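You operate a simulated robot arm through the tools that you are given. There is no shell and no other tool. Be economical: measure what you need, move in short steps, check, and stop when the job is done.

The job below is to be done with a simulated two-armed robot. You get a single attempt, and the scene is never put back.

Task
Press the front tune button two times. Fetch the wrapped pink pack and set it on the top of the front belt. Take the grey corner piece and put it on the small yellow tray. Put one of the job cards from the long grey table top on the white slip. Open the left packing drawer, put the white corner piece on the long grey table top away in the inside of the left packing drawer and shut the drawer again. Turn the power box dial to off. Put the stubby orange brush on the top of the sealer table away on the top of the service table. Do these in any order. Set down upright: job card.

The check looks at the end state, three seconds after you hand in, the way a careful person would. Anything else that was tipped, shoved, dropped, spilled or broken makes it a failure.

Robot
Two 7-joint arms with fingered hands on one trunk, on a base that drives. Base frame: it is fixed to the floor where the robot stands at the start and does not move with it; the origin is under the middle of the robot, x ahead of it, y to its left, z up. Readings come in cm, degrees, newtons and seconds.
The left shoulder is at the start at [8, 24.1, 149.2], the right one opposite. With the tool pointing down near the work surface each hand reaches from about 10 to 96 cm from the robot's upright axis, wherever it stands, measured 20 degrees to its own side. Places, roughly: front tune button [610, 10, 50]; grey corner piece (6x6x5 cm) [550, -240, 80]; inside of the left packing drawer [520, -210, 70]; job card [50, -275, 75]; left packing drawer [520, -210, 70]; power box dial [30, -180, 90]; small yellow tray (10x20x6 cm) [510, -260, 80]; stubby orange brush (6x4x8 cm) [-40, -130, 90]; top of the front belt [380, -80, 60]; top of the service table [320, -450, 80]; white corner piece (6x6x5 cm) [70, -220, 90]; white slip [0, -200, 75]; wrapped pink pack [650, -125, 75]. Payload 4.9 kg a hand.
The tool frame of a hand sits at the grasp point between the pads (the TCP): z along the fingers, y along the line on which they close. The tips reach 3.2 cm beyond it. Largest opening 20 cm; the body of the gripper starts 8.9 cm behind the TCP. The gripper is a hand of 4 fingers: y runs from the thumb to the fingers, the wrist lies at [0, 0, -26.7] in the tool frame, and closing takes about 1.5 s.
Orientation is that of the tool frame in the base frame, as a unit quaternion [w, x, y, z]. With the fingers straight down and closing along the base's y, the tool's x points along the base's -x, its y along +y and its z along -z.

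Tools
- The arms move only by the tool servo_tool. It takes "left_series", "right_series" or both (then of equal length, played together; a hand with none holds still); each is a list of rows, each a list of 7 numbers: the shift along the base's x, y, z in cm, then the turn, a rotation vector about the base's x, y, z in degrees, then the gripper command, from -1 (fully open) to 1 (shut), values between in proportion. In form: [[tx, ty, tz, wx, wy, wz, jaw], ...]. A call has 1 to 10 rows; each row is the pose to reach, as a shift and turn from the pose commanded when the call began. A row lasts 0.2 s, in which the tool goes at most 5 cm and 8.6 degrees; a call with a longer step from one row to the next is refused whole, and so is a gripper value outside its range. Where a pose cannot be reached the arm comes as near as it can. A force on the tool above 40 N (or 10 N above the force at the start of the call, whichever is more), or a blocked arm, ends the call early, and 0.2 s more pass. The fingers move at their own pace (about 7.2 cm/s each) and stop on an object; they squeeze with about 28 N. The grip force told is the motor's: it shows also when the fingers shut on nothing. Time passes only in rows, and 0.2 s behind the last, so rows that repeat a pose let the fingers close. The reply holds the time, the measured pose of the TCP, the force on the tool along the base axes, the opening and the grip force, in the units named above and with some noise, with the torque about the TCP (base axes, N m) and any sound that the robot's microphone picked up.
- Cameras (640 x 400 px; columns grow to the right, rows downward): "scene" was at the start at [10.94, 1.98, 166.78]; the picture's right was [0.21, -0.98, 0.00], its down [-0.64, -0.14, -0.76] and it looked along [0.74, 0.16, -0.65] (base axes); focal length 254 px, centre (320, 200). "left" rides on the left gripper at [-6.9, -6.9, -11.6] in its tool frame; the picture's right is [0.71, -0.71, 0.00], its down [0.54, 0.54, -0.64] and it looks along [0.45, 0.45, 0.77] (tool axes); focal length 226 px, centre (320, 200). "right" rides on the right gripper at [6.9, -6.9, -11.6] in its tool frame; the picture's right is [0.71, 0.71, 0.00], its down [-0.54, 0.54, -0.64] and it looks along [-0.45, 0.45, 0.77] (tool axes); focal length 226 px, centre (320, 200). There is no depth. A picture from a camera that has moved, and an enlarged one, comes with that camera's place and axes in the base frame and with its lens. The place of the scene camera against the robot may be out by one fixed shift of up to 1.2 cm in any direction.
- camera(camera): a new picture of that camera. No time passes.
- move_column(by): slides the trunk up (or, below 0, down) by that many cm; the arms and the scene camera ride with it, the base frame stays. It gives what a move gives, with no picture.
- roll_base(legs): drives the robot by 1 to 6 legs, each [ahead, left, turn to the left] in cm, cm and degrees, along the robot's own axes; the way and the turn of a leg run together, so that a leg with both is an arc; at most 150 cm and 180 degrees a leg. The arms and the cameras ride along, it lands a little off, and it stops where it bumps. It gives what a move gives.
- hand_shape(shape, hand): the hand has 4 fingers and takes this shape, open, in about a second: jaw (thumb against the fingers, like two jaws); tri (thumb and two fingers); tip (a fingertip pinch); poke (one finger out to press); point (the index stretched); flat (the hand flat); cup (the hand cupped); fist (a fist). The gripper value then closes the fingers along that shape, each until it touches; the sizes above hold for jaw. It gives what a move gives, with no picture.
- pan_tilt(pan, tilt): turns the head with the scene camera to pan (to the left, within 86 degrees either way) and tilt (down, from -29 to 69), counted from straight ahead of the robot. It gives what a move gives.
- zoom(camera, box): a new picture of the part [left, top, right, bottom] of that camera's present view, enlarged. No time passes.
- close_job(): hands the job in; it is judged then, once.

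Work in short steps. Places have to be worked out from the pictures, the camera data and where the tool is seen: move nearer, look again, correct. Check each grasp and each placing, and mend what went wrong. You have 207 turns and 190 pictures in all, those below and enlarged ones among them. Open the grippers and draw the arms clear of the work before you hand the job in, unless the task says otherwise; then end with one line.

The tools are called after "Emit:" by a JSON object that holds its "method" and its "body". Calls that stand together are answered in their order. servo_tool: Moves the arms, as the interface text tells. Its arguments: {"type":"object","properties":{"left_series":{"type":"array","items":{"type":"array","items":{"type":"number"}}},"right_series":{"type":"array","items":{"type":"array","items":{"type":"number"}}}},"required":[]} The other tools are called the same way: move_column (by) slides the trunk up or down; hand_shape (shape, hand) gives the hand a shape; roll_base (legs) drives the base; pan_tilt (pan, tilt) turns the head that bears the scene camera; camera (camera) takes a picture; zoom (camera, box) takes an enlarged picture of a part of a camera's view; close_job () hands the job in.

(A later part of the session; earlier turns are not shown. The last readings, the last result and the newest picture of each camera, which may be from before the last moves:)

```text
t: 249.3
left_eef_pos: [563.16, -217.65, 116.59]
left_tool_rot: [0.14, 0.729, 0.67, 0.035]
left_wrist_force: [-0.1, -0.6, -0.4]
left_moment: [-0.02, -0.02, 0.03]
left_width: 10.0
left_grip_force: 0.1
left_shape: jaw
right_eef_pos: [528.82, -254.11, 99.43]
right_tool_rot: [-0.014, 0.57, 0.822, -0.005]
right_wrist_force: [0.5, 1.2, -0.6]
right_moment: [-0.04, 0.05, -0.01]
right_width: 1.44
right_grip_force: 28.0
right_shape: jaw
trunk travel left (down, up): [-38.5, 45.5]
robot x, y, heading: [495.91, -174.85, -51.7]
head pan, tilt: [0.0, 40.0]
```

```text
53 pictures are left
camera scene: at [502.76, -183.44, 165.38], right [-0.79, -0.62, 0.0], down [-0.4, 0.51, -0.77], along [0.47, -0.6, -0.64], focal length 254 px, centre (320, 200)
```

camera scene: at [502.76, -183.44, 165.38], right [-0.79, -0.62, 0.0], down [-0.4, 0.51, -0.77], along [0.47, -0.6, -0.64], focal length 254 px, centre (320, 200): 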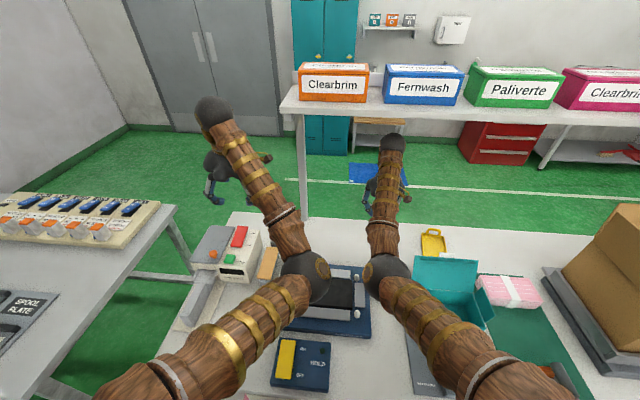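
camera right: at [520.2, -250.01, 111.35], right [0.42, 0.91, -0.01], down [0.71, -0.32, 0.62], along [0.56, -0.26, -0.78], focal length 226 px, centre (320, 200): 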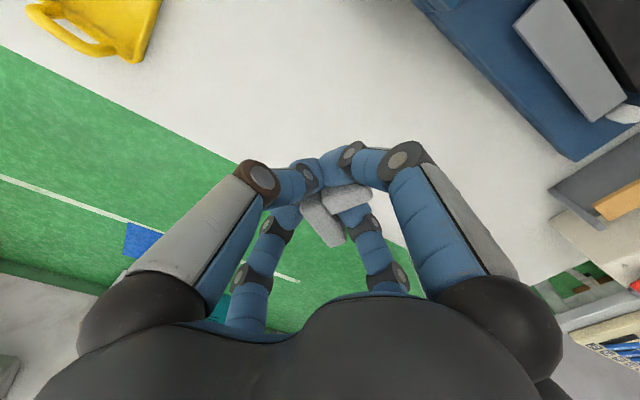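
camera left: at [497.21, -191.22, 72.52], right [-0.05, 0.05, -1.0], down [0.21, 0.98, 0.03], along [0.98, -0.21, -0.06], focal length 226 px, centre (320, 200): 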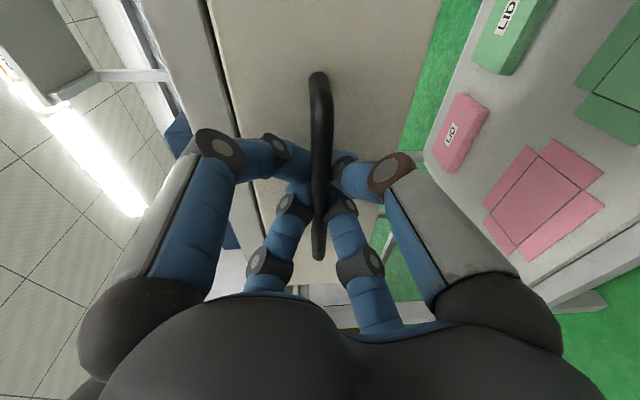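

Emit:
{"method": "zoom", "body": {"camera": "scene", "box": [380, 210, 500, 290]}}

```text
5.00 times, centred on (440, 250) of scene
camera zoom: at [502.76, -183.44, 165.38], right [-0.79, -0.62, 0.0], down [-0.4, 0.51, -0.77], along [0.47, -0.6, -0.64], focal length 1269 px, centre (-280, -50)
```

zoom: 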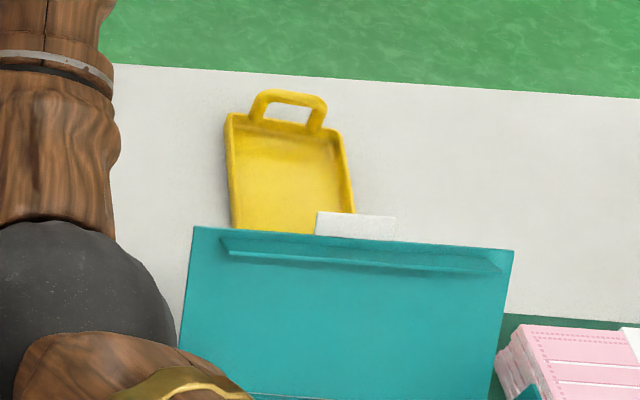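

The tray body centre is about (506, −265.7). Slide the base right 25 and back 4.5 so the hand comes over it.

Emit:
{"method": "roll_base", "body": {"legs": [[-4.5, -25, 0]]}}

Emit:
{"method": "camera", "body": {"camera": "right"}}

Emit:
{"method": "camera", "body": {"camera": "scene"}}

```text
t: 251.2
left_eef_pos: [540.69, -229.58, 116.68]
left_tool_rot: [0.139, 0.728, 0.671, 0.034]
left_wrist_force: [-0.1, 0.4, 0.2]
left_moment: [0.0, 0.01, -0.01]
left_width: 10.0
left_grip_force: 0.1
left_shape: jaw
right_eef_pos: [506.45, -266.14, 99.43]
right_tool_rot: [-0.015, 0.569, 0.822, -0.006]
right_wrist_force: [0.5, -0.6, 0.2]
right_moment: [0.01, 0.01, -0.01]
right_width: 1.44
right_grip_force: 28.1
right_shape: jaw
trunk travel left (down, up): [-38.5, 45.5]
robot x, y, heading: [473.43, -186.7, -51.6]
head pan, tilt: [0.0, 40.0]
```

```text
51 pictures are left
camera right: at [497.86, -261.97, 111.32], right [0.41, 0.91, -0.01], down [0.72, -0.32, 0.62], along [0.56, -0.26, -0.78], focal length 226 px, centre (320, 200)
```

right: 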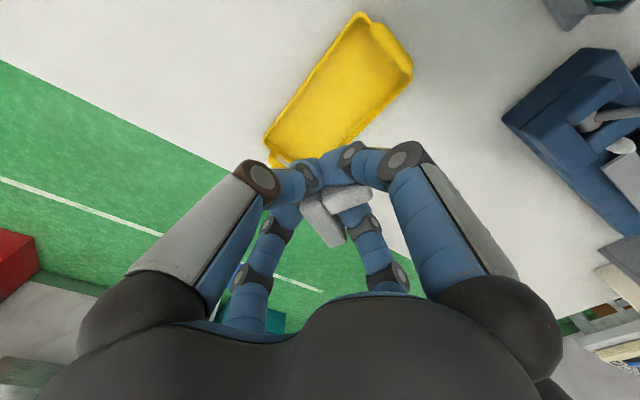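

```text
50 pictures are left
camera scene: at [480.31, -195.46, 165.38], right [-0.79, -0.62, 0.0], down [-0.4, 0.51, -0.77], along [0.47, -0.6, -0.64], focal length 254 px, centre (320, 200)
```

scene: 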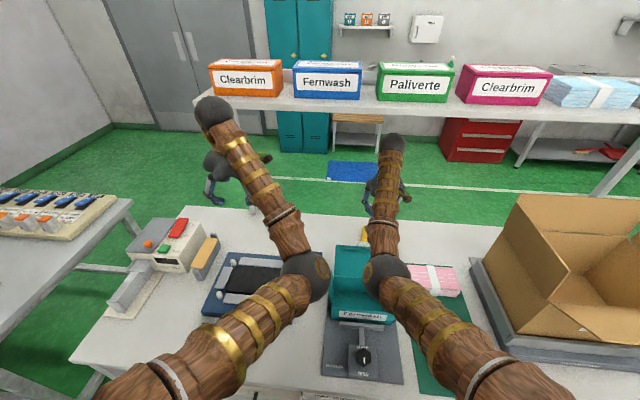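

The tray body spans d 509–524. Shift 2 cm toward the robot and lower into the tray.

Emit:
{"method": "servo_tool", "body": {"right_series": [[-1.2, 1.6, -2, 0, 0, 0, 1], [-1.2, 1.6, -5, 0, 0, 0, 1], [-1.2, 1.6, -8, 0, 0, 0, 1], [-1.2, 1.6, -10.5, 0, 0, 0, 1]]}}

Emit:
{"method": "camera", "body": {"camera": "right"}}

```text
t: 252.2
left_eef_pos: [540.62, -229.7, 116.6]
left_tool_rot: [0.139, 0.728, 0.67, 0.035]
left_wrist_force: [-0.6, -0.8, -0.2]
left_moment: [0.0, -0.02, 0.01]
left_width: 9.98
left_grip_force: 0.0
left_shape: jaw
right_eef_pos: [505.24, -264.53, 88.96]
right_tool_rot: [-0.013, 0.569, 0.822, -0.005]
right_wrist_force: [0.1, 0.6, 0.2]
right_moment: [0.02, 0.04, 0.03]
right_width: 1.45
right_grip_force: 28.0
right_shape: jaw
trunk travel left (down, up): [-38.5, 45.5]
robot x, y, heading: [473.58, -186.82, -52.1]
head pan, tilt: [0.0, 40.0]
```

```text
49 pictures are left
camera right: at [496.52, -260.28, 100.77], right [0.41, 0.91, -0.01], down [0.72, -0.32, 0.62], along [0.56, -0.26, -0.78], focal length 226 px, centre (320, 200)
```

right: 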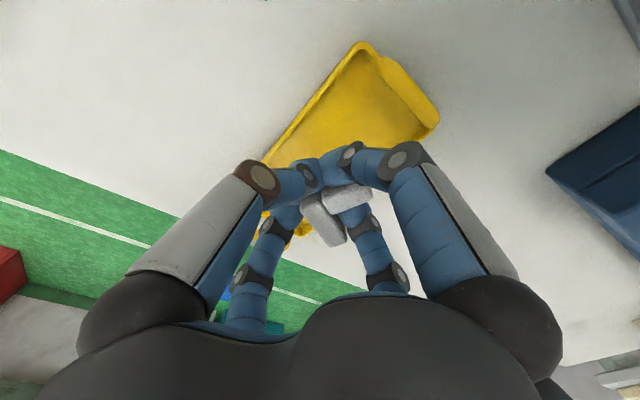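

Below the hand is the tray's interior. Creep down to contact.

Emit:
{"method": "servo_tool", "body": {"right_series": [[0.2, 0.4, -1, 0, 0, 0, 1], [0.2, 0.4, -1.8, 0, 0, 0, 1], [0.2, 0.4, -2.6, 0, 0, 0, 1], [0.2, 0.4, -3.4, 0, 0, 0, 1], [0.2, 0.4, -4.2, 0, 0, 0, 1]]}}

Emit:
{"method": "camera", "body": {"camera": "right"}}

```text
t: 253.4
left_eef_pos: [540.48, -229.49, 116.68]
left_tool_rot: [0.141, 0.728, 0.671, 0.035]
left_wrist_force: [-0.3, 0.1, 1.3]
left_moment: [0.0, -0.02, 0.01]
left_width: 10.0
left_grip_force: 0.0
left_shape: jaw
right_eef_pos: [505.31, -264.02, 85.03]
right_tool_rot: [-0.012, 0.57, 0.821, -0.006]
right_wrist_force: [0.6, -2.2, 7.7]
right_moment: [0.1, -0.21, -0.01]
right_width: 1.46
right_grip_force: 27.6
right_shape: jaw
trunk travel left (down, up): [-38.5, 45.5]
robot x, y, heading: [473.27, -186.62, -52.0]
head pan, tilt: [0.0, 40.0]
```

```text
48 pictures are left
camera right: at [496.72, -259.93, 96.79], right [0.41, 0.91, -0.01], down [0.71, -0.32, 0.62], along [0.56, -0.26, -0.78], focal length 226 px, centre (320, 200)
```

right: 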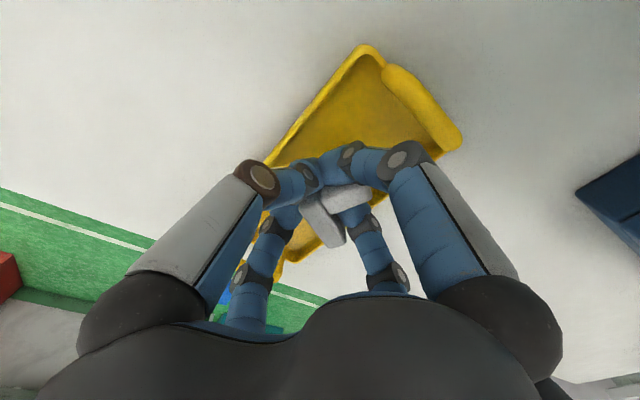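

Light contact with the tray. Release just slightly and lift.

Emit:
{"method": "servo_tool", "body": {"right_series": [[0, 0, 0.2, 0, 0, 0, 0.8], [0, 0, 0.2, 0, 0, 0, 0.65], [0, 0, 0.2, 0, 0, 0, 0.6], [0, 0, 0.2, 0, 0, 0, 0.6], [0, 0, 3, 0, 0, 0, 0.6], [0, 0, 6.5, 0, 0, 0, 0.6], [0, 0, 10, 0, 0, 0, 0.6], [0, 0, 13.5, 0, 0, 0, 0.6]]}}

Emit:
{"method": "zoom", "body": {"camera": "right", "box": [220, 0, 460, 200]}}

```text
t: 255.2
left_eef_pos: [540.72, -229.31, 116.53]
left_tool_rot: [0.139, 0.728, 0.671, 0.033]
left_wrist_force: [-0.6, 0.4, -0.4]
left_moment: [-0.07, 0.01, 0.01]
left_width: 10.0
left_grip_force: 0.0
left_shape: jaw
right_eef_pos: [505.58, -263.98, 98.46]
right_tool_rot: [-0.015, 0.568, 0.823, -0.007]
right_wrist_force: [1.1, 0.5, 0.8]
right_moment: [-0.05, 0.09, 0.04]
right_width: 4.0
right_grip_force: 0.1
right_shape: jaw
trunk travel left (down, up): [-38.5, 45.5]
robot x, y, heading: [473.35, -186.41, -51.7]
head pan, tilt: [0.0, 40.0]
```

```text
2.00 times, centred on (340, 100) of right
camera zoom: at [496.99, -259.77, 110.39], right [0.41, 0.91, -0.01], down [0.72, -0.32, 0.62], along [0.56, -0.26, -0.79], focal length 452 px, centre (280, 400)
```

zoom: 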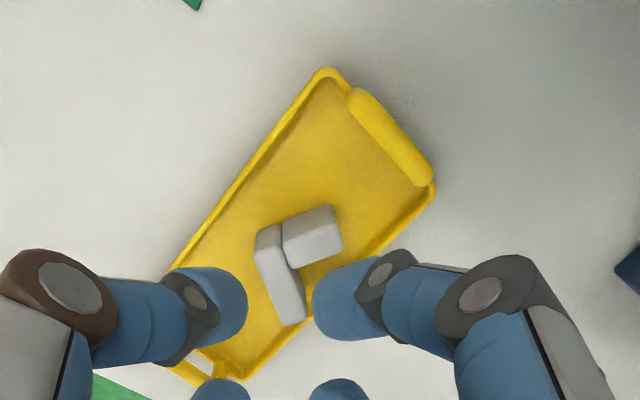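

The grey corner is on the tray. Raise the trunk 10 (staying in front of the shelf edge), then back straight out.

Emit:
{"method": "move_column", "body": {"by": 10}}

Emit:
{"method": "roll_base", "body": {"legs": [[-60, 0, 0]]}}

Emit:
{"method": "pan_tilt", "body": {"pan": 70, "tilt": 35}}

Emit:
{"method": "camera", "body": {"camera": "scene"}}

```text
t: 256.5
left_eef_pos: [540.5, -229.66, 126.39]
left_tool_rot: [0.138, 0.727, 0.671, 0.035]
left_wrist_force: [1.2, 0.6, 0.1]
left_moment: [-0.01, 0.03, -0.03]
left_width: 10.05
left_grip_force: 0.1
left_shape: jaw
right_eef_pos: [505.13, -263.92, 107.48]
right_tool_rot: [-0.02, 0.57, 0.821, -0.004]
right_wrist_force: [-0.2, -0.5, 0.3]
right_moment: [-0.02, 0.04, 0.0]
right_width: 3.96
right_grip_force: 0.0
right_shape: jaw
trunk travel left (down, up): [-48.5, 35.5]
robot x, y, heading: [473.56, -186.3, -51.8]
head pan, tilt: [0.0, 40.0]
```

```text
t: 260.0
left_eef_pos: [502.8, -181.25, 126.62]
left_tool_rot: [0.139, 0.727, 0.672, 0.034]
left_wrist_force: [0.7, -0.6, 0.9]
left_moment: [-0.04, -0.04, 0.01]
left_width: 10.03
left_grip_force: 0.1
left_shape: jaw
right_eef_pos: [467.54, -215.9, 108.42]
right_tool_rot: [-0.014, 0.57, 0.822, -0.005]
right_wrist_force: [-0.1, 0.6, -1.5]
right_moment: [0.01, 0.02, -0.02]
right_width: 3.98
right_grip_force: 0.1
right_shape: jaw
trunk travel left (down, up): [-48.5, 35.5]
robot x, y, heading: [435.35, -138.1, -51.7]
head pan, tilt: [0.0, 40.0]
```

```text
t: 261.4
left_eef_pos: [502.68, -181.16, 126.62]
left_tool_rot: [0.139, 0.727, 0.671, 0.034]
left_wrist_force: [0.5, 0.7, -0.3]
left_moment: [-0.01, 0.01, -0.05]
left_width: 10.0
left_grip_force: 0.1
left_shape: jaw
right_eef_pos: [467.44, -215.8, 108.43]
right_tool_rot: [-0.013, 0.57, 0.822, -0.005]
right_wrist_force: [-0.4, 0.5, -0.9]
right_moment: [-0.02, -0.01, -0.03]
right_width: 3.96
right_grip_force: 0.2
right_shape: jaw
trunk travel left (down, up): [-48.5, 35.5]
robot x, y, heading: [435.48, -138.32, -52.1]
head pan, tilt: [70.0, 35.0]
```

```text
46 pictures are left
camera scene: at [445.37, -137.68, 176.14], right [0.31, -0.95, 0.0], down [-0.55, -0.18, -0.82], along [0.78, 0.25, -0.57], focal length 254 px, centre (320, 200)
```

scene: 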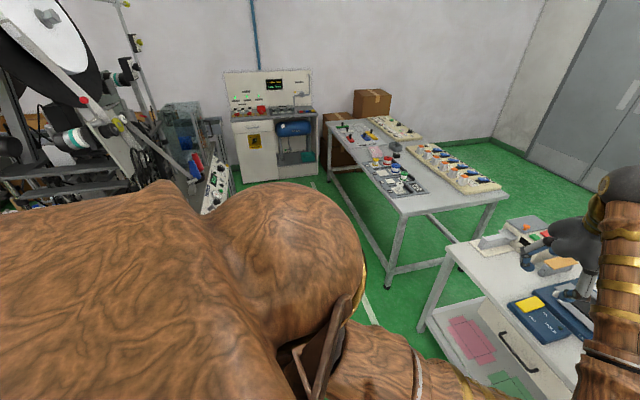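

Emit:
{"method": "zoom", "body": {"camera": "scene", "box": [310, 100, 510, 220]}}

Emit:
{"method": "zoom", "body": {"camera": "scene", "box": [140, 90, 300, 220]}}

Emit:
{"method": "pan_tilt", "body": {"pan": 86, "tilt": 15}}

Emit:
{"method": "camera", "body": {"camera": "scene"}}

```text
3.20 times, centred on (410, 160) of scene
camera zoom: at [445.37, -137.68, 176.14], right [0.31, -0.95, 0.0], down [-0.55, -0.18, -0.82], along [0.78, 0.25, -0.57], focal length 812 px, centre (32, 328)
```

zoom: 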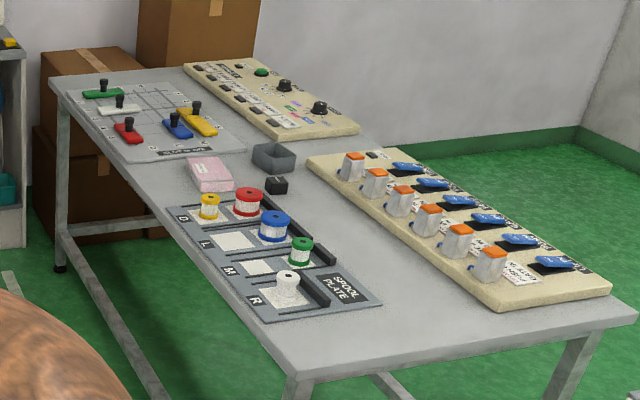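

```text
3.08 times, centred on (220, 155) of scene
camera zoom: at [445.37, -137.68, 176.14], right [0.31, -0.95, 0.0], down [-0.55, -0.18, -0.82], along [0.78, 0.25, -0.57], focal length 781 px, centre (628, 338)
```

zoom: 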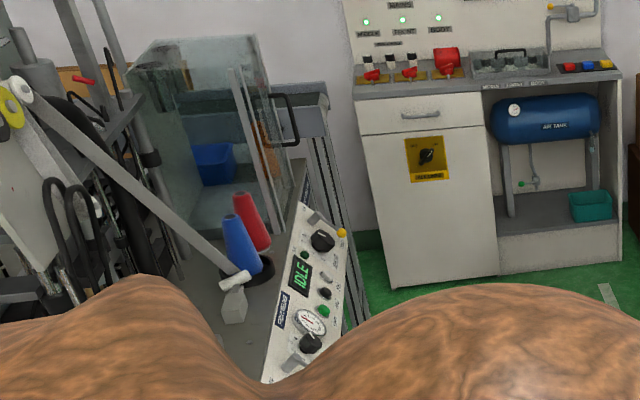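

```text
t: 262.2
left_eef_pos: [502.63, -181.12, 126.63]
left_tool_rot: [0.14, 0.728, 0.671, 0.034]
left_wrist_force: [-0.2, 0.3, -0.2]
left_moment: [-0.01, 0.01, 0.0]
left_width: 10.0
left_grip_force: 0.1
left_shape: jaw
right_eef_pos: [467.39, -215.72, 108.36]
right_tool_rot: [-0.015, 0.57, 0.822, -0.005]
right_wrist_force: [-0.4, 0.0, 0.0]
right_moment: [-0.04, 0.01, -0.01]
right_width: 4.0
right_grip_force: 0.0
right_shape: jaw
trunk travel left (down, up): [-48.5, 35.5]
robot x, y, heading: [435.86, -138.39, -51.6]
head pan, tilt: [85.9, 15.0]
```

```text
43 pictures are left
camera scene: at [444.77, -135.23, 179.33], right [0.56, -0.83, 0.0], down [-0.22, -0.14, -0.97], along [0.8, 0.54, -0.26], focal length 254 px, centre (320, 200)
```

scene: 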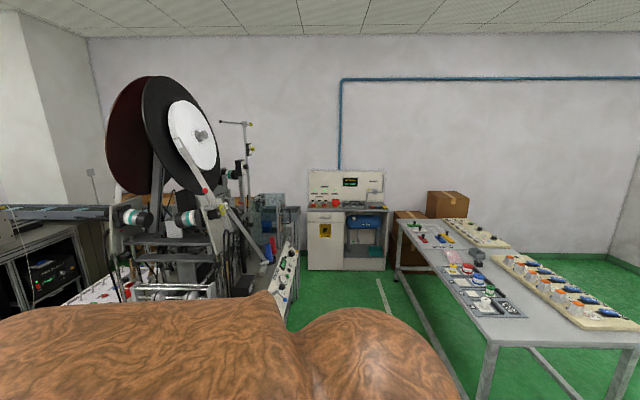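

The pack is near (662, −120) on the spool table, close to its front edge. Straighten the left hand, then drive along the corridor so the left hand comes over it.

Emit:
{"method": "servo_tool", "body": {"left_series": [[0, 0, 0, 4.5, 6.8, 0, -0.3], [0, 0, 0, 9.1, 13.7, 0, -0.6], [0, 0, 0, 9.1, 13.7, 0, -0.6]]}}

Emit:
{"method": "roll_base", "body": {"legs": [[52, 0, -0.5], [0, 80, 0], [0, 80, 0]]}}

Emit:
{"method": "pan_tilt", "body": {"pan": 20, "tilt": 40}}

Emit:
{"method": "camera", "body": {"camera": "scene"}}

```text
t: 263.0
left_eef_pos: [502.74, -181.05, 126.77]
left_tool_rot: [-0.001, 0.735, 0.678, 0.0]
left_wrist_force: [0.4, 0.1, -0.4]
left_moment: [-0.03, 0.01, 0.03]
left_width: 15.98
left_grip_force: 0.0
left_shape: jaw
right_eef_pos: [467.37, -215.82, 108.48]
right_tool_rot: [-0.013, 0.569, 0.822, -0.006]
right_wrist_force: [-0.1, 0.3, 0.1]
right_moment: [0.0, 0.01, -0.02]
right_width: 3.97
right_grip_force: 0.0
right_shape: jaw
trunk travel left (down, up): [-48.5, 35.5]
robot x, y, heading: [435.43, -138.28, -51.7]
head pan, tilt: [85.9, 15.0]
```

```text
t: 273.8
left_eef_pos: [660.24, -126.74, 126.71]
left_tool_rot: [0.001, 0.742, 0.67, 0.0]
left_wrist_force: [1.0, -0.2, 0.0]
left_moment: [-0.02, -0.03, 0.0]
left_width: 15.94
left_grip_force: 0.0
left_shape: jaw
right_eef_pos: [624.27, -160.75, 108.51]
right_tool_rot: [-0.015, 0.579, 0.815, -0.005]
right_wrist_force: [0.2, -0.6, -0.1]
right_moment: [0.02, -0.01, -0.04]
right_width: 4.0
right_grip_force: 0.0
right_shape: jaw
trunk travel left (down, up): [-48.5, 35.5]
robot x, y, heading: [593.91, -82.53, -53.3]
head pan, tilt: [85.9, 15.0]
```

```text
t: 275.2
left_eef_pos: [660.32, -126.69, 126.59]
left_tool_rot: [0.0, 0.743, 0.67, 0.0]
left_wrist_force: [-0.2, 0.2, 0.2]
left_moment: [-0.03, 0.0, -0.02]
left_width: 15.97
left_grip_force: 0.0
left_shape: jaw
right_eef_pos: [624.34, -160.6, 108.4]
right_tool_rot: [-0.014, 0.578, 0.816, -0.004]
right_wrist_force: [0.2, 0.2, 0.3]
right_moment: [-0.01, 0.02, 0.0]
right_width: 4.01
right_grip_force: 0.1
right_shape: jaw
trunk travel left (down, up): [-48.5, 35.5]
robot x, y, heading: [594.05, -82.09, -53.1]
head pan, tilt: [20.0, 40.0]
```

```text
42 pictures are left
camera scene: at [602.66, -89.26, 175.38], right [-0.55, -0.84, 0.0], down [-0.54, 0.35, -0.77], along [0.64, -0.42, -0.64], focal length 254 px, centre (320, 200)
```

scene: 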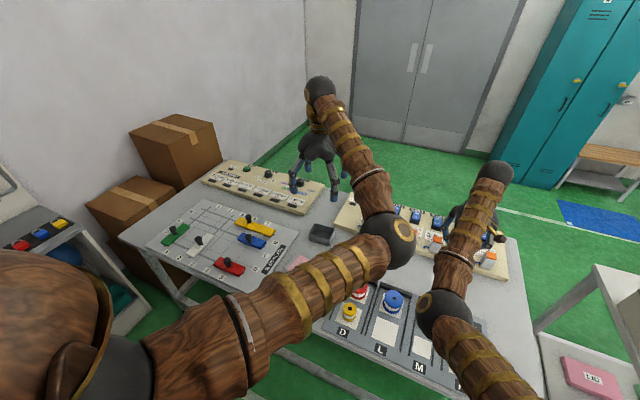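

Emit:
{"method": "camera", "body": {"camera": "left"}}

```text
41 pictures are left
camera left: at [652.73, -132.9, 138.37], right [-0.63, 0.78, 0.0], down [0.59, 0.48, 0.64], along [0.5, 0.4, -0.77], focal length 226 px, centre (320, 200)
```

left: 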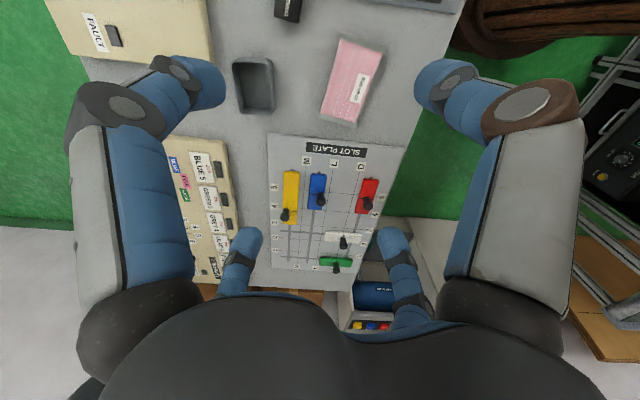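

The pack is ~15.5×10 cm, centre (658.5, −119.9), long axis at ~29°. Rotate the left hand +34.6°, open to 18, and descend to check finger clearances.

Emit:
{"method": "servo_tool", "body": {"left_series": [[-0.5, 2, -3, 0, 0, 7, -0.8], [-1, 4, -7, 0, 0, 14, -0.8], [-1.5, 6, -11, 0, 0, 21, -0.8], [-1.8, 6.8, -15, 0, 0, 28, -0.8], [-1.8, 6.8, -19, 0, 0, 34.6, -0.8], [-1.8, 6.8, -23, 0, 0, 34.6, -0.8], [-1.8, 6.8, -27, 0, 0, 34.6, -0.8]]}}

Emit:
{"method": "camera", "body": {"camera": "left"}}

```text
t: 276.8
left_eef_pos: [658.38, -119.85, 99.61]
left_tool_rot: [0.001, 0.511, 0.86, 0.0]
left_wrist_force: [0.4, 0.0, 0.8]
left_moment: [0.0, -0.02, 0.01]
left_width: 17.99
left_grip_force: 0.1
left_shape: jaw
right_eef_pos: [624.23, -160.65, 108.43]
right_tool_rot: [-0.014, 0.578, 0.816, -0.005]
right_wrist_force: [0.4, -0.6, -0.3]
right_moment: [0.01, 0.01, 0.01]
right_width: 4.01
right_grip_force: 0.0
right_shape: jaw
trunk travel left (down, up): [-48.5, 35.5]
robot x, y, heading: [594.27, -82.51, -53.1]
head pan, tilt: [20.0, 40.0]
```

```text
40 pictures are left
camera left: at [655.68, -129.12, 111.3], right [-0.96, 0.28, 0.0], down [0.21, 0.74, 0.64], along [0.18, 0.62, -0.77], focal length 226 px, centre (320, 200)
```

left: 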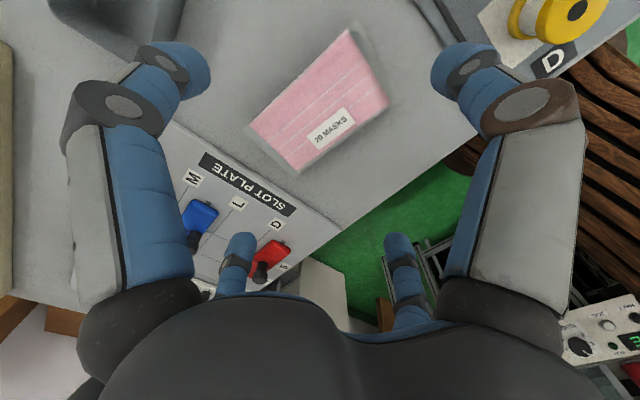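

Centre the hand (shift −0.4, −1.5), open fully, descend, creeping at the end.

Emit:
{"method": "servo_tool", "body": {"left_series": [[-0.2, -0.8, -2, 0, 0, 0, -1], [-0.4, -1.5, -5, 0, 0, 0, -1], [-0.4, -1.5, -8, 0, 0, 0, -1], [-0.4, -1.5, -11, 0, 0, 0, -1], [-0.4, -1.5, -12.2, 0, 0, 0, -1], [-0.4, -1.5, -13.4, 0, 0, 0, -1], [-0.4, -1.5, -14.6, 0, 0, 0, -1]]}}

Emit:
{"method": "camera", "body": {"camera": "left"}}

```text
t: 278.4
left_eef_pos: [657.94, -121.65, 85.0]
left_tool_rot: [0.001, 0.51, 0.86, 0.001]
left_wrist_force: [0.1, 0.1, -0.1]
left_moment: [0.01, -0.08, -0.01]
left_width: 20.01
left_grip_force: 0.2
left_shape: jaw
right_eef_pos: [624.21, -160.62, 108.57]
right_tool_rot: [-0.014, 0.578, 0.816, -0.005]
right_wrist_force: [0.9, 0.7, 1.2]
right_moment: [-0.03, 0.0, 0.0]
right_width: 3.99
right_grip_force: 0.0
right_shape: jaw
trunk travel left (down, up): [-48.5, 35.5]
robot x, y, heading: [593.61, -82.19, -53.2]
head pan, tilt: [20.0, 40.0]
```

```text
39 pictures are left
camera left: at [655.33, -130.92, 96.76], right [-0.96, 0.28, 0.0], down [0.21, 0.74, 0.64], along [0.18, 0.62, -0.77], focal length 226 px, centre (320, 200)
```

left: 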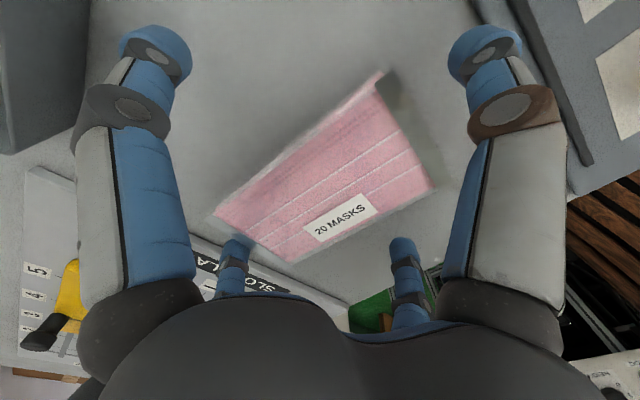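

The pack sits ~2 cm toward the +y finger; shift and creep further down.

Emit:
{"method": "servo_tool", "body": {"left_series": [[0.8, 0.4, 0.3, 0, 0, 0, -1], [1.7, 0.9, 0.3, 0, 0, 0, -1], [1.7, 0.9, -0.8, 0, 0, 0, -1], [1.7, 0.9, -1.6, 0, 0, 0, -1], [1.7, 0.9, -2.4, 0, 0, 0, -1], [1.7, 0.9, -3.2, 0, 0, 0, -1]]}}

Emit:
{"method": "camera", "body": {"camera": "left"}}

```text
t: 279.8
left_eef_pos: [659.78, -120.78, 82.99]
left_tool_rot: [0.005, 0.51, 0.86, -0.001]
left_wrist_force: [-1.2, 4.5, 23.5]
left_moment: [0.56, 1.13, -0.31]
left_width: 20.03
left_grip_force: 0.0
left_shape: jaw
right_eef_pos: [624.2, -160.47, 108.55]
right_tool_rot: [-0.013, 0.578, 0.816, -0.005]
right_wrist_force: [0.4, -0.2, 0.9]
right_moment: [0.01, 0.02, -0.02]
right_width: 3.99
right_grip_force: 0.0
right_shape: jaw
trunk travel left (down, up): [-48.5, 35.5]
robot x, y, heading: [594.04, -82.42, -53.2]
head pan, tilt: [20.0, 40.0]
stopped in row 6 (left hand): the force on the tool passed its limit at 47 N (the readings are from after the stop); the commanded pose is now the measured one
```

```text
38 pictures are left
camera left: at [657.08, -130.07, 94.68], right [-0.96, 0.28, -0.01], down [0.21, 0.74, 0.64], along [0.19, 0.61, -0.77], focal length 226 px, centre (320, 200)
```

left: 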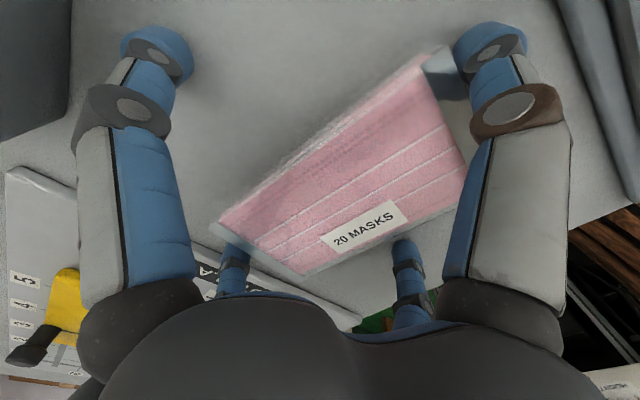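

The contact pattern indicates fingertips on the table top (T≈79.6). Raise 0.5 and close.

Emit:
{"method": "servo_tool", "body": {"left_series": [[0, 0, 0.6, 0, 0, 0, -1], [0, 0, 0.6, 0, 0, 0, -0.4], [0, 0, 0.6, 0, 0, 0, 0.3], [0, 0, 0.6, 0, 0, 0, 1], [0, 0, 0.6, 0, 0, 0, 1], [0, 0, 0.6, 0, 0, 0, 1], [0, 0, 0.6, 0, 0, 0, 1], [0, 0, 0.6, 0, 0, 0, 1]]}}

Emit:
{"method": "servo_tool", "body": {"left_series": [[0, 0, 2, 0, 0, 0, 1], [0, 0, 5, 0, 0, 0, 1], [0, 0, 9, 0, 0, 0, 1], [0, 0, 13, 0, 0, 0, 1], [0, 0, 17, 0, 0, 0, 1]]}}

Emit:
{"method": "camera", "body": {"camera": "left"}}

```text
t: 281.6
left_eef_pos: [659.91, -120.79, 83.36]
left_tool_rot: [0.005, 0.51, 0.86, -0.001]
left_wrist_force: [-3.8, 1.3, 13.9]
left_moment: [0.91, 0.63, 0.13]
left_width: 13.63
left_grip_force: 28.0
left_shape: jaw
right_eef_pos: [624.07, -160.58, 108.7]
right_tool_rot: [-0.014, 0.578, 0.816, -0.005]
right_wrist_force: [-0.3, 0.3, -0.1]
right_moment: [0.06, 0.03, -0.02]
right_width: 4.01
right_grip_force: 0.1
right_shape: jaw
trunk travel left (down, up): [-48.5, 35.5]
robot x, y, heading: [594.02, -82.31, -53.2]
head pan, tilt: [20.0, 40.0]
```

```text
t: 282.8
left_eef_pos: [660.01, -120.67, 100.61]
left_tool_rot: [0.004, 0.509, 0.861, 0.0]
left_wrist_force: [0.4, 0.6, -0.8]
left_moment: [-0.01, 0.01, -0.02]
left_width: 13.61
left_grip_force: 27.9
left_shape: jaw
right_eef_pos: [624.14, -160.78, 108.48]
right_tool_rot: [-0.014, 0.578, 0.816, -0.004]
right_wrist_force: [-0.1, 0.6, 0.7]
right_moment: [0.01, -0.03, -0.02]
right_width: 4.01
right_grip_force: 0.0
right_shape: jaw
trunk travel left (down, up): [-48.5, 35.5]
robot x, y, heading: [593.62, -82.51, -53.1]
head pan, tilt: [20.0, 40.0]
```

```text
37 pictures are left
camera left: at [657.22, -130.02, 112.31], right [-0.96, 0.28, -0.01], down [0.21, 0.74, 0.64], along [0.18, 0.61, -0.77], focal length 226 px, centre (320, 200)
```

left: 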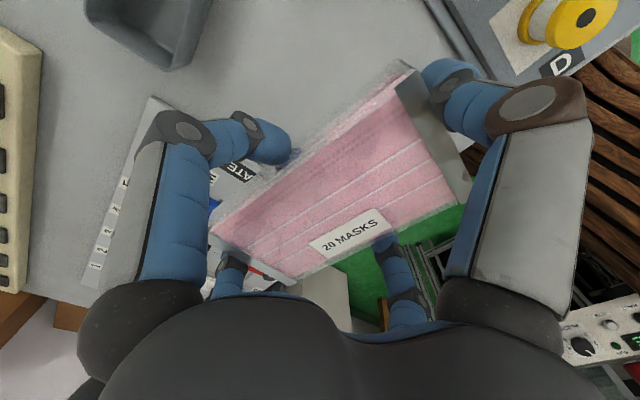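

Pack lifted securely. Look toward the machine panel with the tune buttons.

Emit:
{"method": "pan_tilt", "body": {"pan": 86, "tilt": 30}}

Emit:
{"method": "camera", "body": {"camera": "scene"}}

```text
t: 284.1
left_eef_pos: [660.24, -120.77, 100.55]
left_tool_rot: [0.003, 0.51, 0.86, 0.0]
left_wrist_force: [-0.1, 0.1, -0.9]
left_moment: [0.0, 0.02, 0.01]
left_width: 13.6
left_grip_force: 28.6
left_shape: jaw
right_eef_pos: [624.38, -160.59, 108.45]
right_tool_rot: [-0.014, 0.579, 0.815, -0.004]
right_wrist_force: [-0.7, 0.8, -0.4]
right_moment: [-0.01, -0.03, -0.03]
right_width: 4.0
right_grip_force: 0.1
right_shape: jaw
trunk travel left (down, up): [-48.5, 35.5]
robot x, y, heading: [593.79, -82.11, -53.1]
head pan, tilt: [85.9, 30.0]
```

```text
36 pictures are left
camera scene: at [603.16, -79.74, 176.91], right [0.54, -0.84, 0.0], down [-0.42, -0.27, -0.87], along [0.73, 0.47, -0.5], focal length 254 px, centre (320, 200)
```

scene: 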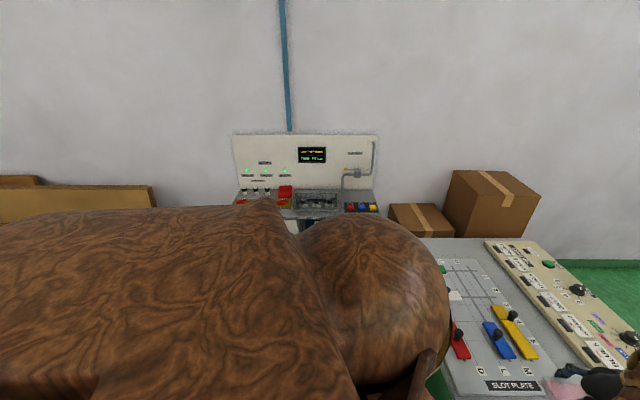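

I can't see the panel from here. I'll first deliver the pack: raise the trunk 12, go back right along the corridor, turn right 180° to face the belt.

Emit:
{"method": "move_column", "body": {"by": 12}}

Emit:
{"method": "roll_base", "body": {"legs": [[-5, -75, 0], [-20, -75, 0], [0, 0, -90], [0, 0, -89]]}}

Emit:
{"method": "pan_tilt", "body": {"pan": 0, "tilt": 35}}

Emit:
{"method": "camera", "body": {"camera": "scene"}}

```text
t: 285.6
left_eef_pos: [660.21, -120.72, 112.49]
left_tool_rot: [0.004, 0.51, 0.86, -0.002]
left_wrist_force: [-0.7, 0.5, -1.0]
left_moment: [-0.02, -0.01, 0.01]
left_width: 13.6
left_grip_force: 28.2
left_shape: jaw
right_eef_pos: [624.25, -160.62, 120.51]
right_tool_rot: [-0.014, 0.578, 0.816, -0.005]
right_wrist_force: [0.6, 0.4, 0.0]
right_moment: [0.02, 0.01, 0.01]
right_width: 4.0
right_grip_force: 0.1
right_shape: jaw
trunk travel left (down, up): [-60.5, 23.5]
robot x, y, heading: [593.89, -82.54, -53.1]
head pan, tilt: [85.9, 30.0]
```

```text
t: 301.1
left_eef_pos: [390.72, -117.8, 112.46]
left_tool_rot: [-0.001, 0.872, -0.49, -0.004]
left_wrist_force: [1.2, 0.2, -1.1]
left_moment: [0.02, -0.01, -0.04]
left_width: 13.52
left_grip_force: 27.8
left_shape: jaw
right_eef_pos: [424.67, -76.21, 120.43]
right_tool_rot: [-0.006, 0.828, -0.56, 0.014]
right_wrist_force: [0.4, 0.4, -0.1]
right_moment: [0.0, 0.0, 0.02]
right_width: 4.0
right_grip_force: 0.1
right_shape: jaw
trunk travel left (down, up): [-60.5, 23.5]
robot x, y, heading: [458.57, -153.24, 129.5]
head pan, tilt: [85.9, 30.0]
```

```text
t: 302.7
left_eef_pos: [390.7, -117.75, 112.55]
left_tool_rot: [-0.001, 0.872, -0.489, -0.003]
left_wrist_force: [-0.3, -0.2, -0.2]
left_moment: [0.04, -0.01, -0.03]
left_width: 13.56
left_grip_force: 28.2
left_shape: jaw
right_eef_pos: [424.76, -76.27, 120.53]
right_tool_rot: [-0.005, 0.829, -0.559, 0.014]
right_wrist_force: [0.5, 0.0, 0.2]
right_moment: [0.01, 0.01, 0.03]
right_width: 3.97
right_grip_force: 0.1
right_shape: jaw
trunk travel left (down, up): [-60.5, 23.5]
robot x, y, heading: [458.9, -153.2, 129.3]
head pan, tilt: [0.0, 35.0]
```

```text
35 pictures are left
camera scene: at [450.6, -143.69, 188.13], right [0.77, 0.64, 0.0], down [0.37, -0.44, -0.82], along [-0.52, 0.63, -0.57], focal length 254 px, centre (320, 200)
```

scene: 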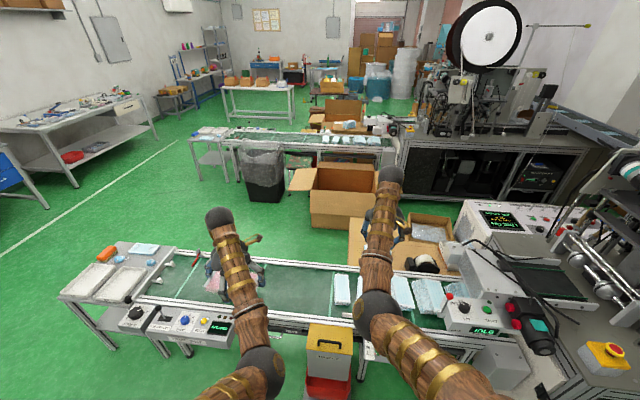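

The front belt is right ahead; its left half is free. Roll 30 forward, lower the trunk 30, and look through the left camera.

Emit:
{"method": "roll_base", "body": {"legs": [[30, 0, 0]]}}

Emit:
{"method": "move_column", "body": {"by": -30}}

Emit:
{"method": "camera", "body": {"camera": "scene"}}

Emit:
{"method": "camera", "body": {"camera": "left"}}

```text
t: 304.7
left_eef_pos: [371.68, -94.68, 112.69]
left_tool_rot: [-0.001, 0.872, -0.489, -0.004]
left_wrist_force: [0.4, -1.0, -0.7]
left_moment: [0.01, 0.0, -0.02]
left_width: 13.53
left_grip_force: 28.0
left_shape: jaw
right_eef_pos: [405.57, -53.16, 120.78]
right_tool_rot: [-0.006, 0.829, -0.559, 0.014]
right_wrist_force: [0.0, 0.0, 0.7]
right_moment: [0.01, 0.02, 0.03]
right_width: 3.97
right_grip_force: 0.1
right_shape: jaw
trunk travel left (down, up): [-60.5, 23.5]
robot x, y, heading: [439.44, -129.41, 129.6]
head pan, tilt: [0.0, 35.0]
```

```text
t: 307.7
left_eef_pos: [371.62, -94.47, 82.48]
left_tool_rot: [0.0, 0.872, -0.49, -0.004]
left_wrist_force: [0.4, 0.0, -1.1]
left_moment: [-0.02, -0.02, 0.02]
left_width: 13.56
left_grip_force: 27.6
left_shape: jaw
right_eef_pos: [405.44, -53.1, 90.46]
right_tool_rot: [-0.006, 0.829, -0.559, 0.014]
right_wrist_force: [-0.6, -0.3, 0.7]
right_moment: [0.01, -0.01, 0.03]
right_width: 3.98
right_grip_force: 0.0
right_shape: jaw
trunk travel left (down, up): [-30.5, 53.5]
robot x, y, heading: [439.18, -130.05, 129.5]
head pan, tilt: [0.0, 35.0]
```

```text
34 pictures are left
camera scene: at [431.38, -120.4, 158.14], right [0.77, 0.64, 0.0], down [0.37, -0.44, -0.82], along [-0.52, 0.63, -0.57], focal length 254 px, centre (320, 200)
```

scene: 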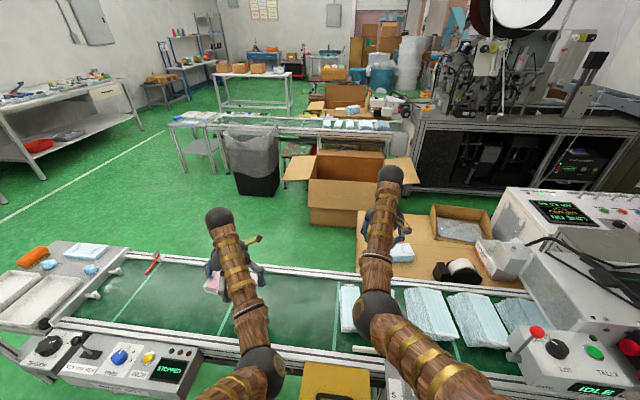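

```text
33 pictures are left
camera left: at [373.89, -85.09, 94.27], right [0.97, -0.23, -0.01], down [-0.18, -0.75, 0.64], along [-0.16, -0.62, -0.77], focal length 226 px, centre (320, 200)
```

left: 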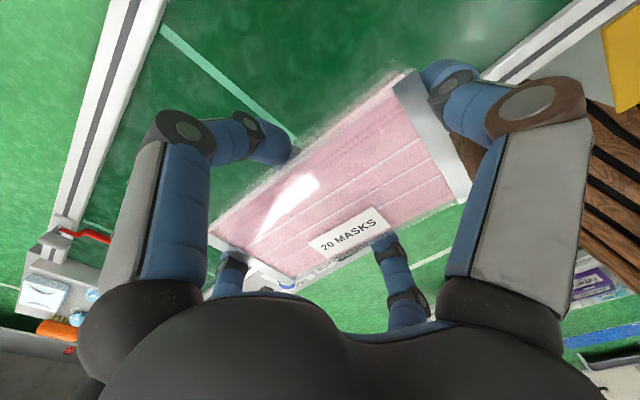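

Directly below is clear belt (d 281–315, hand at 301). Shift 2.5 cm and descend, creeping to contact.

Emit:
{"method": "servo_tool", "body": {"left_series": [[-0.8, 1, -3, 0, 0, 0, 1], [-1.5, 2, -7, 0, 0, 0, 1], [-1.5, 2, -11, 0, 0, 0, 1], [-1.5, 2, -15, 0, 0, 0, 1], [-1.5, 2, -16, 0, 0, 0, 1], [-1.5, 2, -17, 0, 0, 0, 1], [-1.5, 2, -18, 0, 0, 0, 1], [-1.5, 2, -19, 0, 0, 0, 1]]}}

```text
t: 309.4
left_eef_pos: [369.9, -92.57, 65.19]
left_tool_rot: [0.0, 0.873, -0.488, -0.007]
left_wrist_force: [6.4, -7.6, 37.0]
left_moment: [-2.55, -1.73, 0.03]
left_width: 13.49
left_grip_force: 27.8
left_shape: jaw
right_eef_pos: [405.6, -53.21, 90.77]
right_tool_rot: [-0.005, 0.83, -0.558, 0.013]
right_wrist_force: [0.3, 0.9, -0.3]
right_moment: [-0.02, -0.01, -0.01]
right_width: 4.0
right_grip_force: 0.0
right_shape: jaw
trunk travel left (down, up): [-30.5, 53.5]
robot x, y, heading: [439.27, -129.92, 129.7]
head pan, tilt: [0.0, 35.0]
stopped in row 8 (left hand): the force on the tool passed its limit at 45 N (the readings are from after the stop); the commanded pose is now the measured one
```

Emit:
{"method": "camera", "body": {"camera": "left"}}

Emit:
{"method": "zoom", "body": {"camera": "scene", "box": [100, 230, 340, 380]}}

```text
32 pictures are left
camera left: at [372.3, -83.11, 76.98], right [0.97, -0.23, -0.01], down [-0.17, -0.75, 0.64], along [-0.16, -0.62, -0.77], focal length 226 px, centre (320, 200)
```

left: 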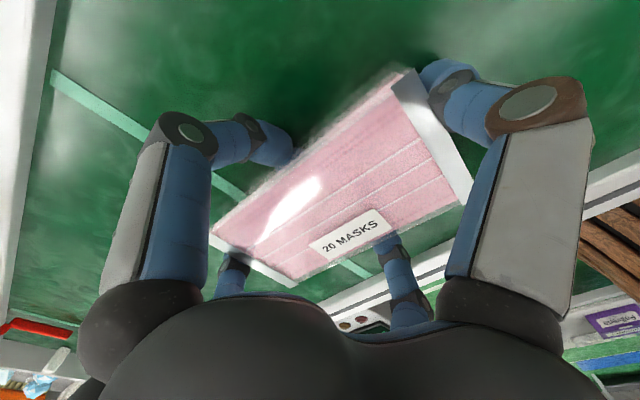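

```text
2.67 times, centred on (220, 305) of scene
camera zoom: at [431.71, -120.62, 158.21], right [0.77, 0.64, 0.0], down [0.36, -0.44, -0.82], along [-0.52, 0.63, -0.57], focal length 677 px, centre (587, -80)
```

zoom: 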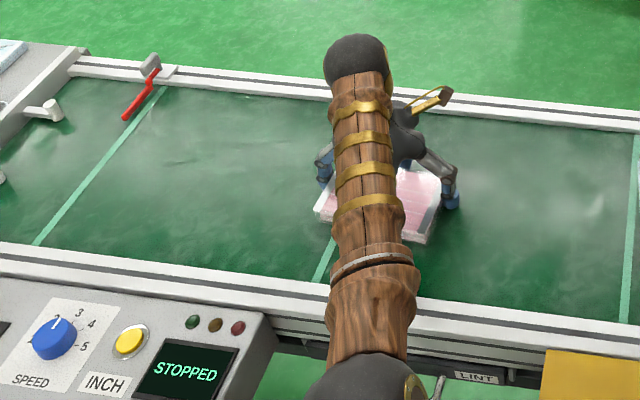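

The pack is resting on the belt, well inside the rails. Ease up slightly, open, and lift away.

Emit:
{"method": "servo_tool", "body": {"left_series": [[0, 0, 0.3, 0, 0, 0, 0.6], [0, 0, 0.3, 0, 0, 0, 0], [0, 0, 0.3, 0, 0, 0, -0.6], [0, 0, 0.3, 0, 0, 0, -0.9], [0, 0, 0.3, 0, 0, 0, -0.9], [0, 0, 4, 0, 0, 0, -0.9], [0, 0, 8, 0, 0, 0, -0.9], [0, 0, 12, 0, 0, 0, -0.9], [0, 0, 17, 0, 0, 0, -0.9]]}}

Emit:
{"method": "camera", "body": {"camera": "left"}}

```text
t: 311.4
left_eef_pos: [369.83, -92.7, 81.93]
left_tool_rot: [-0.001, 0.872, -0.489, -0.006]
left_wrist_force: [-0.5, -0.8, -0.2]
left_moment: [0.06, 0.03, 0.0]
left_width: 18.97
left_grip_force: 0.1
left_shape: jaw
right_eef_pos: [405.4, -53.0, 90.51]
right_tool_rot: [-0.005, 0.829, -0.559, 0.014]
right_wrist_force: [1.5, -0.5, 0.2]
right_moment: [-0.01, 0.03, 0.0]
right_width: 3.98
right_grip_force: 0.1
right_shape: jaw
trunk travel left (down, up): [-30.5, 53.5]
robot x, y, heading: [439.54, -129.85, 129.7]
head pan, tilt: [0.0, 35.0]
```

```text
30 pictures are left
camera left: at [372.33, -83.25, 93.62], right [0.97, -0.23, -0.01], down [-0.17, -0.75, 0.64], along [-0.16, -0.62, -0.77], focal length 226 px, centre (320, 200)
```

left: 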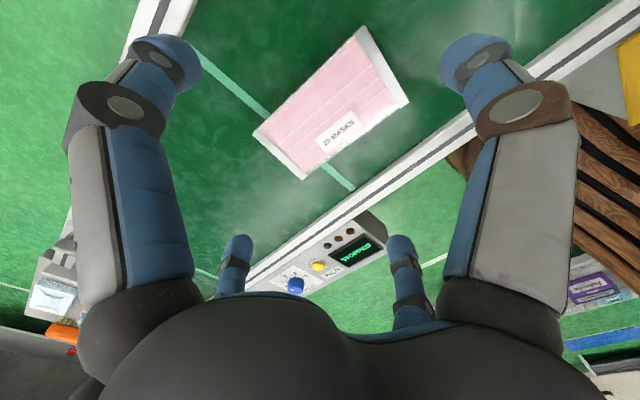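

Pack lies flat on the front belt. Now to the tune button: raise the trunk, back into the corridor, turn to face along it, and drive toward the panel.

Emit:
{"method": "move_column", "body": {"by": 15}}

Emit:
{"method": "roll_base", "body": {"legs": [[-55, 0, 0], [0, 0, -92], [110, 0, 0]]}}

Emit:
{"method": "pan_tilt", "body": {"pan": 40, "tilt": 40}}

Emit:
{"method": "camera", "body": {"camera": "scene"}}

```text
t: 313.2
left_eef_pos: [369.76, -92.54, 96.79]
left_tool_rot: [-0.001, 0.872, -0.489, -0.006]
left_wrist_force: [-0.6, -0.2, -0.8]
left_moment: [0.0, -0.01, -0.01]
left_width: 18.98
left_grip_force: 0.0
left_shape: jaw
right_eef_pos: [405.42, -53.08, 105.51]
right_tool_rot: [-0.005, 0.829, -0.559, 0.014]
right_wrist_force: [-0.2, 0.4, 0.0]
right_moment: [-0.02, 0.0, -0.02]
right_width: 3.98
right_grip_force: 0.1
right_shape: jaw
trunk travel left (down, up): [-45.5, 38.5]
robot x, y, heading: [439.24, -129.56, 129.5]
head pan, tilt: [0.0, 35.0]
```

```text
t: 325.5
left_eef_pos: [598.58, -33.16, 96.85]
left_tool_rot: [0.005, -0.267, 0.964, 0.003]
left_wrist_force: [0.0, -0.2, 0.7]
left_moment: [0.0, 0.0, 0.04]
left_width: 19.0
left_grip_force: 0.1
left_shape: jaw
right_eef_pos: [637.83, -69.3, 105.53]
right_tool_rot: [-0.006, -0.187, 0.982, -0.014]
right_wrist_force: [0.0, -0.4, -0.2]
right_moment: [0.0, 0.04, 0.02]
right_width: 4.01
right_grip_force: 0.1
right_shape: jaw
trunk travel left (down, up): [-45.5, 38.5]
robot x, y, heading: [561.17, -102.37, 39.1]
head pan, tilt: [0.0, 35.0]
```

```text
t: 326.5
left_eef_pos: [598.76, -33.38, 96.88]
left_tool_rot: [0.005, -0.267, 0.964, 0.003]
left_wrist_force: [0.4, -1.1, 0.5]
left_moment: [-0.01, 0.03, 0.01]
left_width: 19.0
left_grip_force: 0.0
left_shape: jaw
right_eef_pos: [637.84, -69.33, 105.41]
right_tool_rot: [-0.006, -0.186, 0.982, -0.014]
right_wrist_force: [-0.1, -0.1, 0.6]
right_moment: [-0.04, 0.01, -0.01]
right_width: 4.0
right_grip_force: 0.0
right_shape: jaw
trunk travel left (down, up): [-45.5, 38.5]
robot x, y, heading: [560.65, -102.41, 39.0]
head pan, tilt: [40.0, 40.0]
```

```text
29 pictures are left
camera scene: at [564.48, -92.04, 172.38], right [0.98, -0.19, 0.0], down [-0.12, -0.63, -0.77], along [0.15, 0.75, -0.64], focal length 254 px, centre (320, 200)
```

scene: 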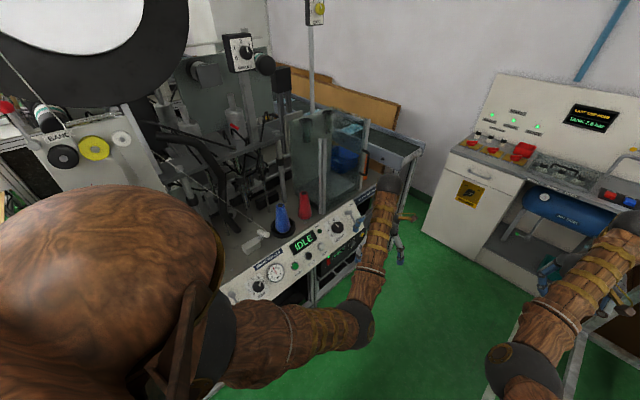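

Emit:
{"method": "zoom", "body": {"camera": "scene", "box": [210, 190, 390, 310]}}

```text
3.33 times, centred on (300, 250) of scene
camera zoom: at [564.48, -92.04, 172.38], right [0.98, -0.19, 0.0], down [-0.12, -0.63, -0.77], along [0.15, 0.75, -0.64], focal length 846 px, centre (387, 33)
```

zoom: 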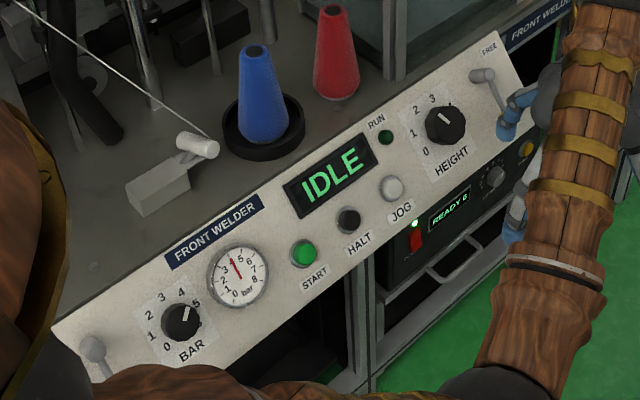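

The yellow button at lower right (on the generator below the FRONT WELDER panel) matches the tune button, near (612, 11, 51). I'll retract the right hand, raise the trunk, drive, turn to face the panel, and shift sideways.

Emit:
{"method": "servo_tool", "body": {"right_series": [[-3.5, -2.8, -1.5, 0, 0, 0, 0.6], [-7, -5.6, -3, 0, 0, 0, 0.6], [-10.5, -8.4, -5, 0, 0, 0, 0.6], [-14, -11.2, -7, 0, 0, 0, 0.6], [-14.8, -12, -8, 0, 0, 0, 0.6]]}}

Emit:
{"method": "move_column", "body": {"by": 20}}

Emit:
{"method": "roll_base", "body": {"legs": [[55, -17, 0], [0, 0, 88.5], [0, -72, 0]]}}

Emit:
{"method": "pan_tilt", "body": {"pan": 10, "tilt": 55}}

Emit:
{"method": "camera", "body": {"camera": "scene"}}

```text
t: 327.7
left_eef_pos: [598.53, -33.24, 96.77]
left_tool_rot: [0.004, -0.266, 0.964, 0.004]
left_wrist_force: [-0.6, -0.6, -0.1]
left_moment: [0.01, 0.0, 0.01]
left_width: 19.02
left_grip_force: 0.1
left_shape: jaw
right_eef_pos: [623.2, -81.59, 97.35]
right_tool_rot: [-0.007, -0.185, 0.983, -0.013]
right_wrist_force: [1.0, 0.2, 1.2]
right_moment: [0.0, 0.0, -0.02]
right_width: 3.97
right_grip_force: 0.0
right_shape: jaw
trunk travel left (down, up): [-45.5, 38.5]
robot x, y, heading: [561.0, -102.57, 38.9]
head pan, tilt: [40.0, 40.0]
```

```text
t: 329.9
left_eef_pos: [598.59, -33.27, 116.78]
left_tool_rot: [0.005, -0.267, 0.964, 0.003]
left_wrist_force: [-0.6, -0.2, 0.5]
left_moment: [0.02, 0.04, -0.02]
left_width: 18.98
left_grip_force: 0.0
left_shape: jaw
right_eef_pos: [623.18, -81.43, 117.35]
right_tool_rot: [-0.006, -0.187, 0.982, -0.014]
right_wrist_force: [-0.5, -0.2, -0.2]
right_moment: [0.01, 0.0, -0.01]
right_width: 3.96
right_grip_force: 0.1
right_shape: jaw
trunk travel left (down, up): [-65.5, 18.5]
robot x, y, heading: [560.91, -102.75, 38.9]
head pan, tilt: [40.0, 40.0]
```

```text
t: 335.2
left_eef_pos: [596.86, -4.41, 116.85]
left_tool_rot: [0.001, -0.593, 0.805, -0.002]
left_wrist_force: [9.1, -13.3, 1.4]
left_moment: [0.09, 0.24, 0.86]
left_width: 18.92
left_grip_force: 0.0
left_shape: jaw
right_eef_pos: [646.94, -23.11, 117.44]
right_tool_rot: [-0.001, -0.528, 0.849, -0.015]
right_wrist_force: [0.7, 0.5, -0.1]
right_moment: [-0.02, 0.02, 0.0]
right_width: 3.97
right_grip_force: 0.0
right_shape: jaw
trunk travel left (down, up): [-65.5, 18.5]
robot x, y, heading: [614.41, -80.21, 81.4]
head pan, tilt: [40.0, 40.0]
stopped in leg 2: the force on the tool passed its limit at 51 N (the readings are from after the stop); the commanded pose is now the measured one
```

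```text
t: 336.2
left_eef_pos: [596.86, -4.51, 116.9]
left_tool_rot: [0.001, -0.594, 0.805, -0.001]
left_wrist_force: [10.1, -19.7, -0.7]
left_moment: [0.25, 0.1, 1.18]
left_width: 18.92
left_grip_force: 0.1
left_shape: jaw
right_eef_pos: [646.84, -23.24, 117.46]
right_tool_rot: [-0.001, -0.528, 0.849, -0.013]
right_wrist_force: [0.5, -0.3, -0.5]
right_moment: [-0.01, -0.02, 0.01]
right_width: 3.98
right_grip_force: 0.0
right_shape: jaw
trunk travel left (down, up): [-65.5, 18.5]
robot x, y, heading: [614.45, -80.33, 81.4]
head pan, tilt: [10.0, 55.0]
```

```text
27 pictures are left
camera scene: at [614.87, -70.42, 190.33], right [1.0, 0.02, 0.0], down [0.02, -0.82, -0.58], along [-0.02, 0.58, -0.82], focal length 254 px, centre (320, 200)
```

scene: 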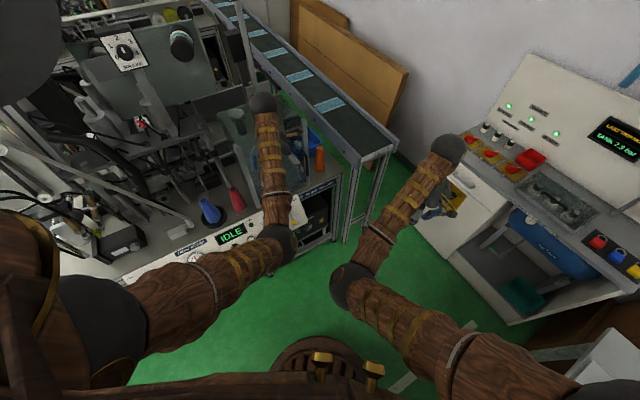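

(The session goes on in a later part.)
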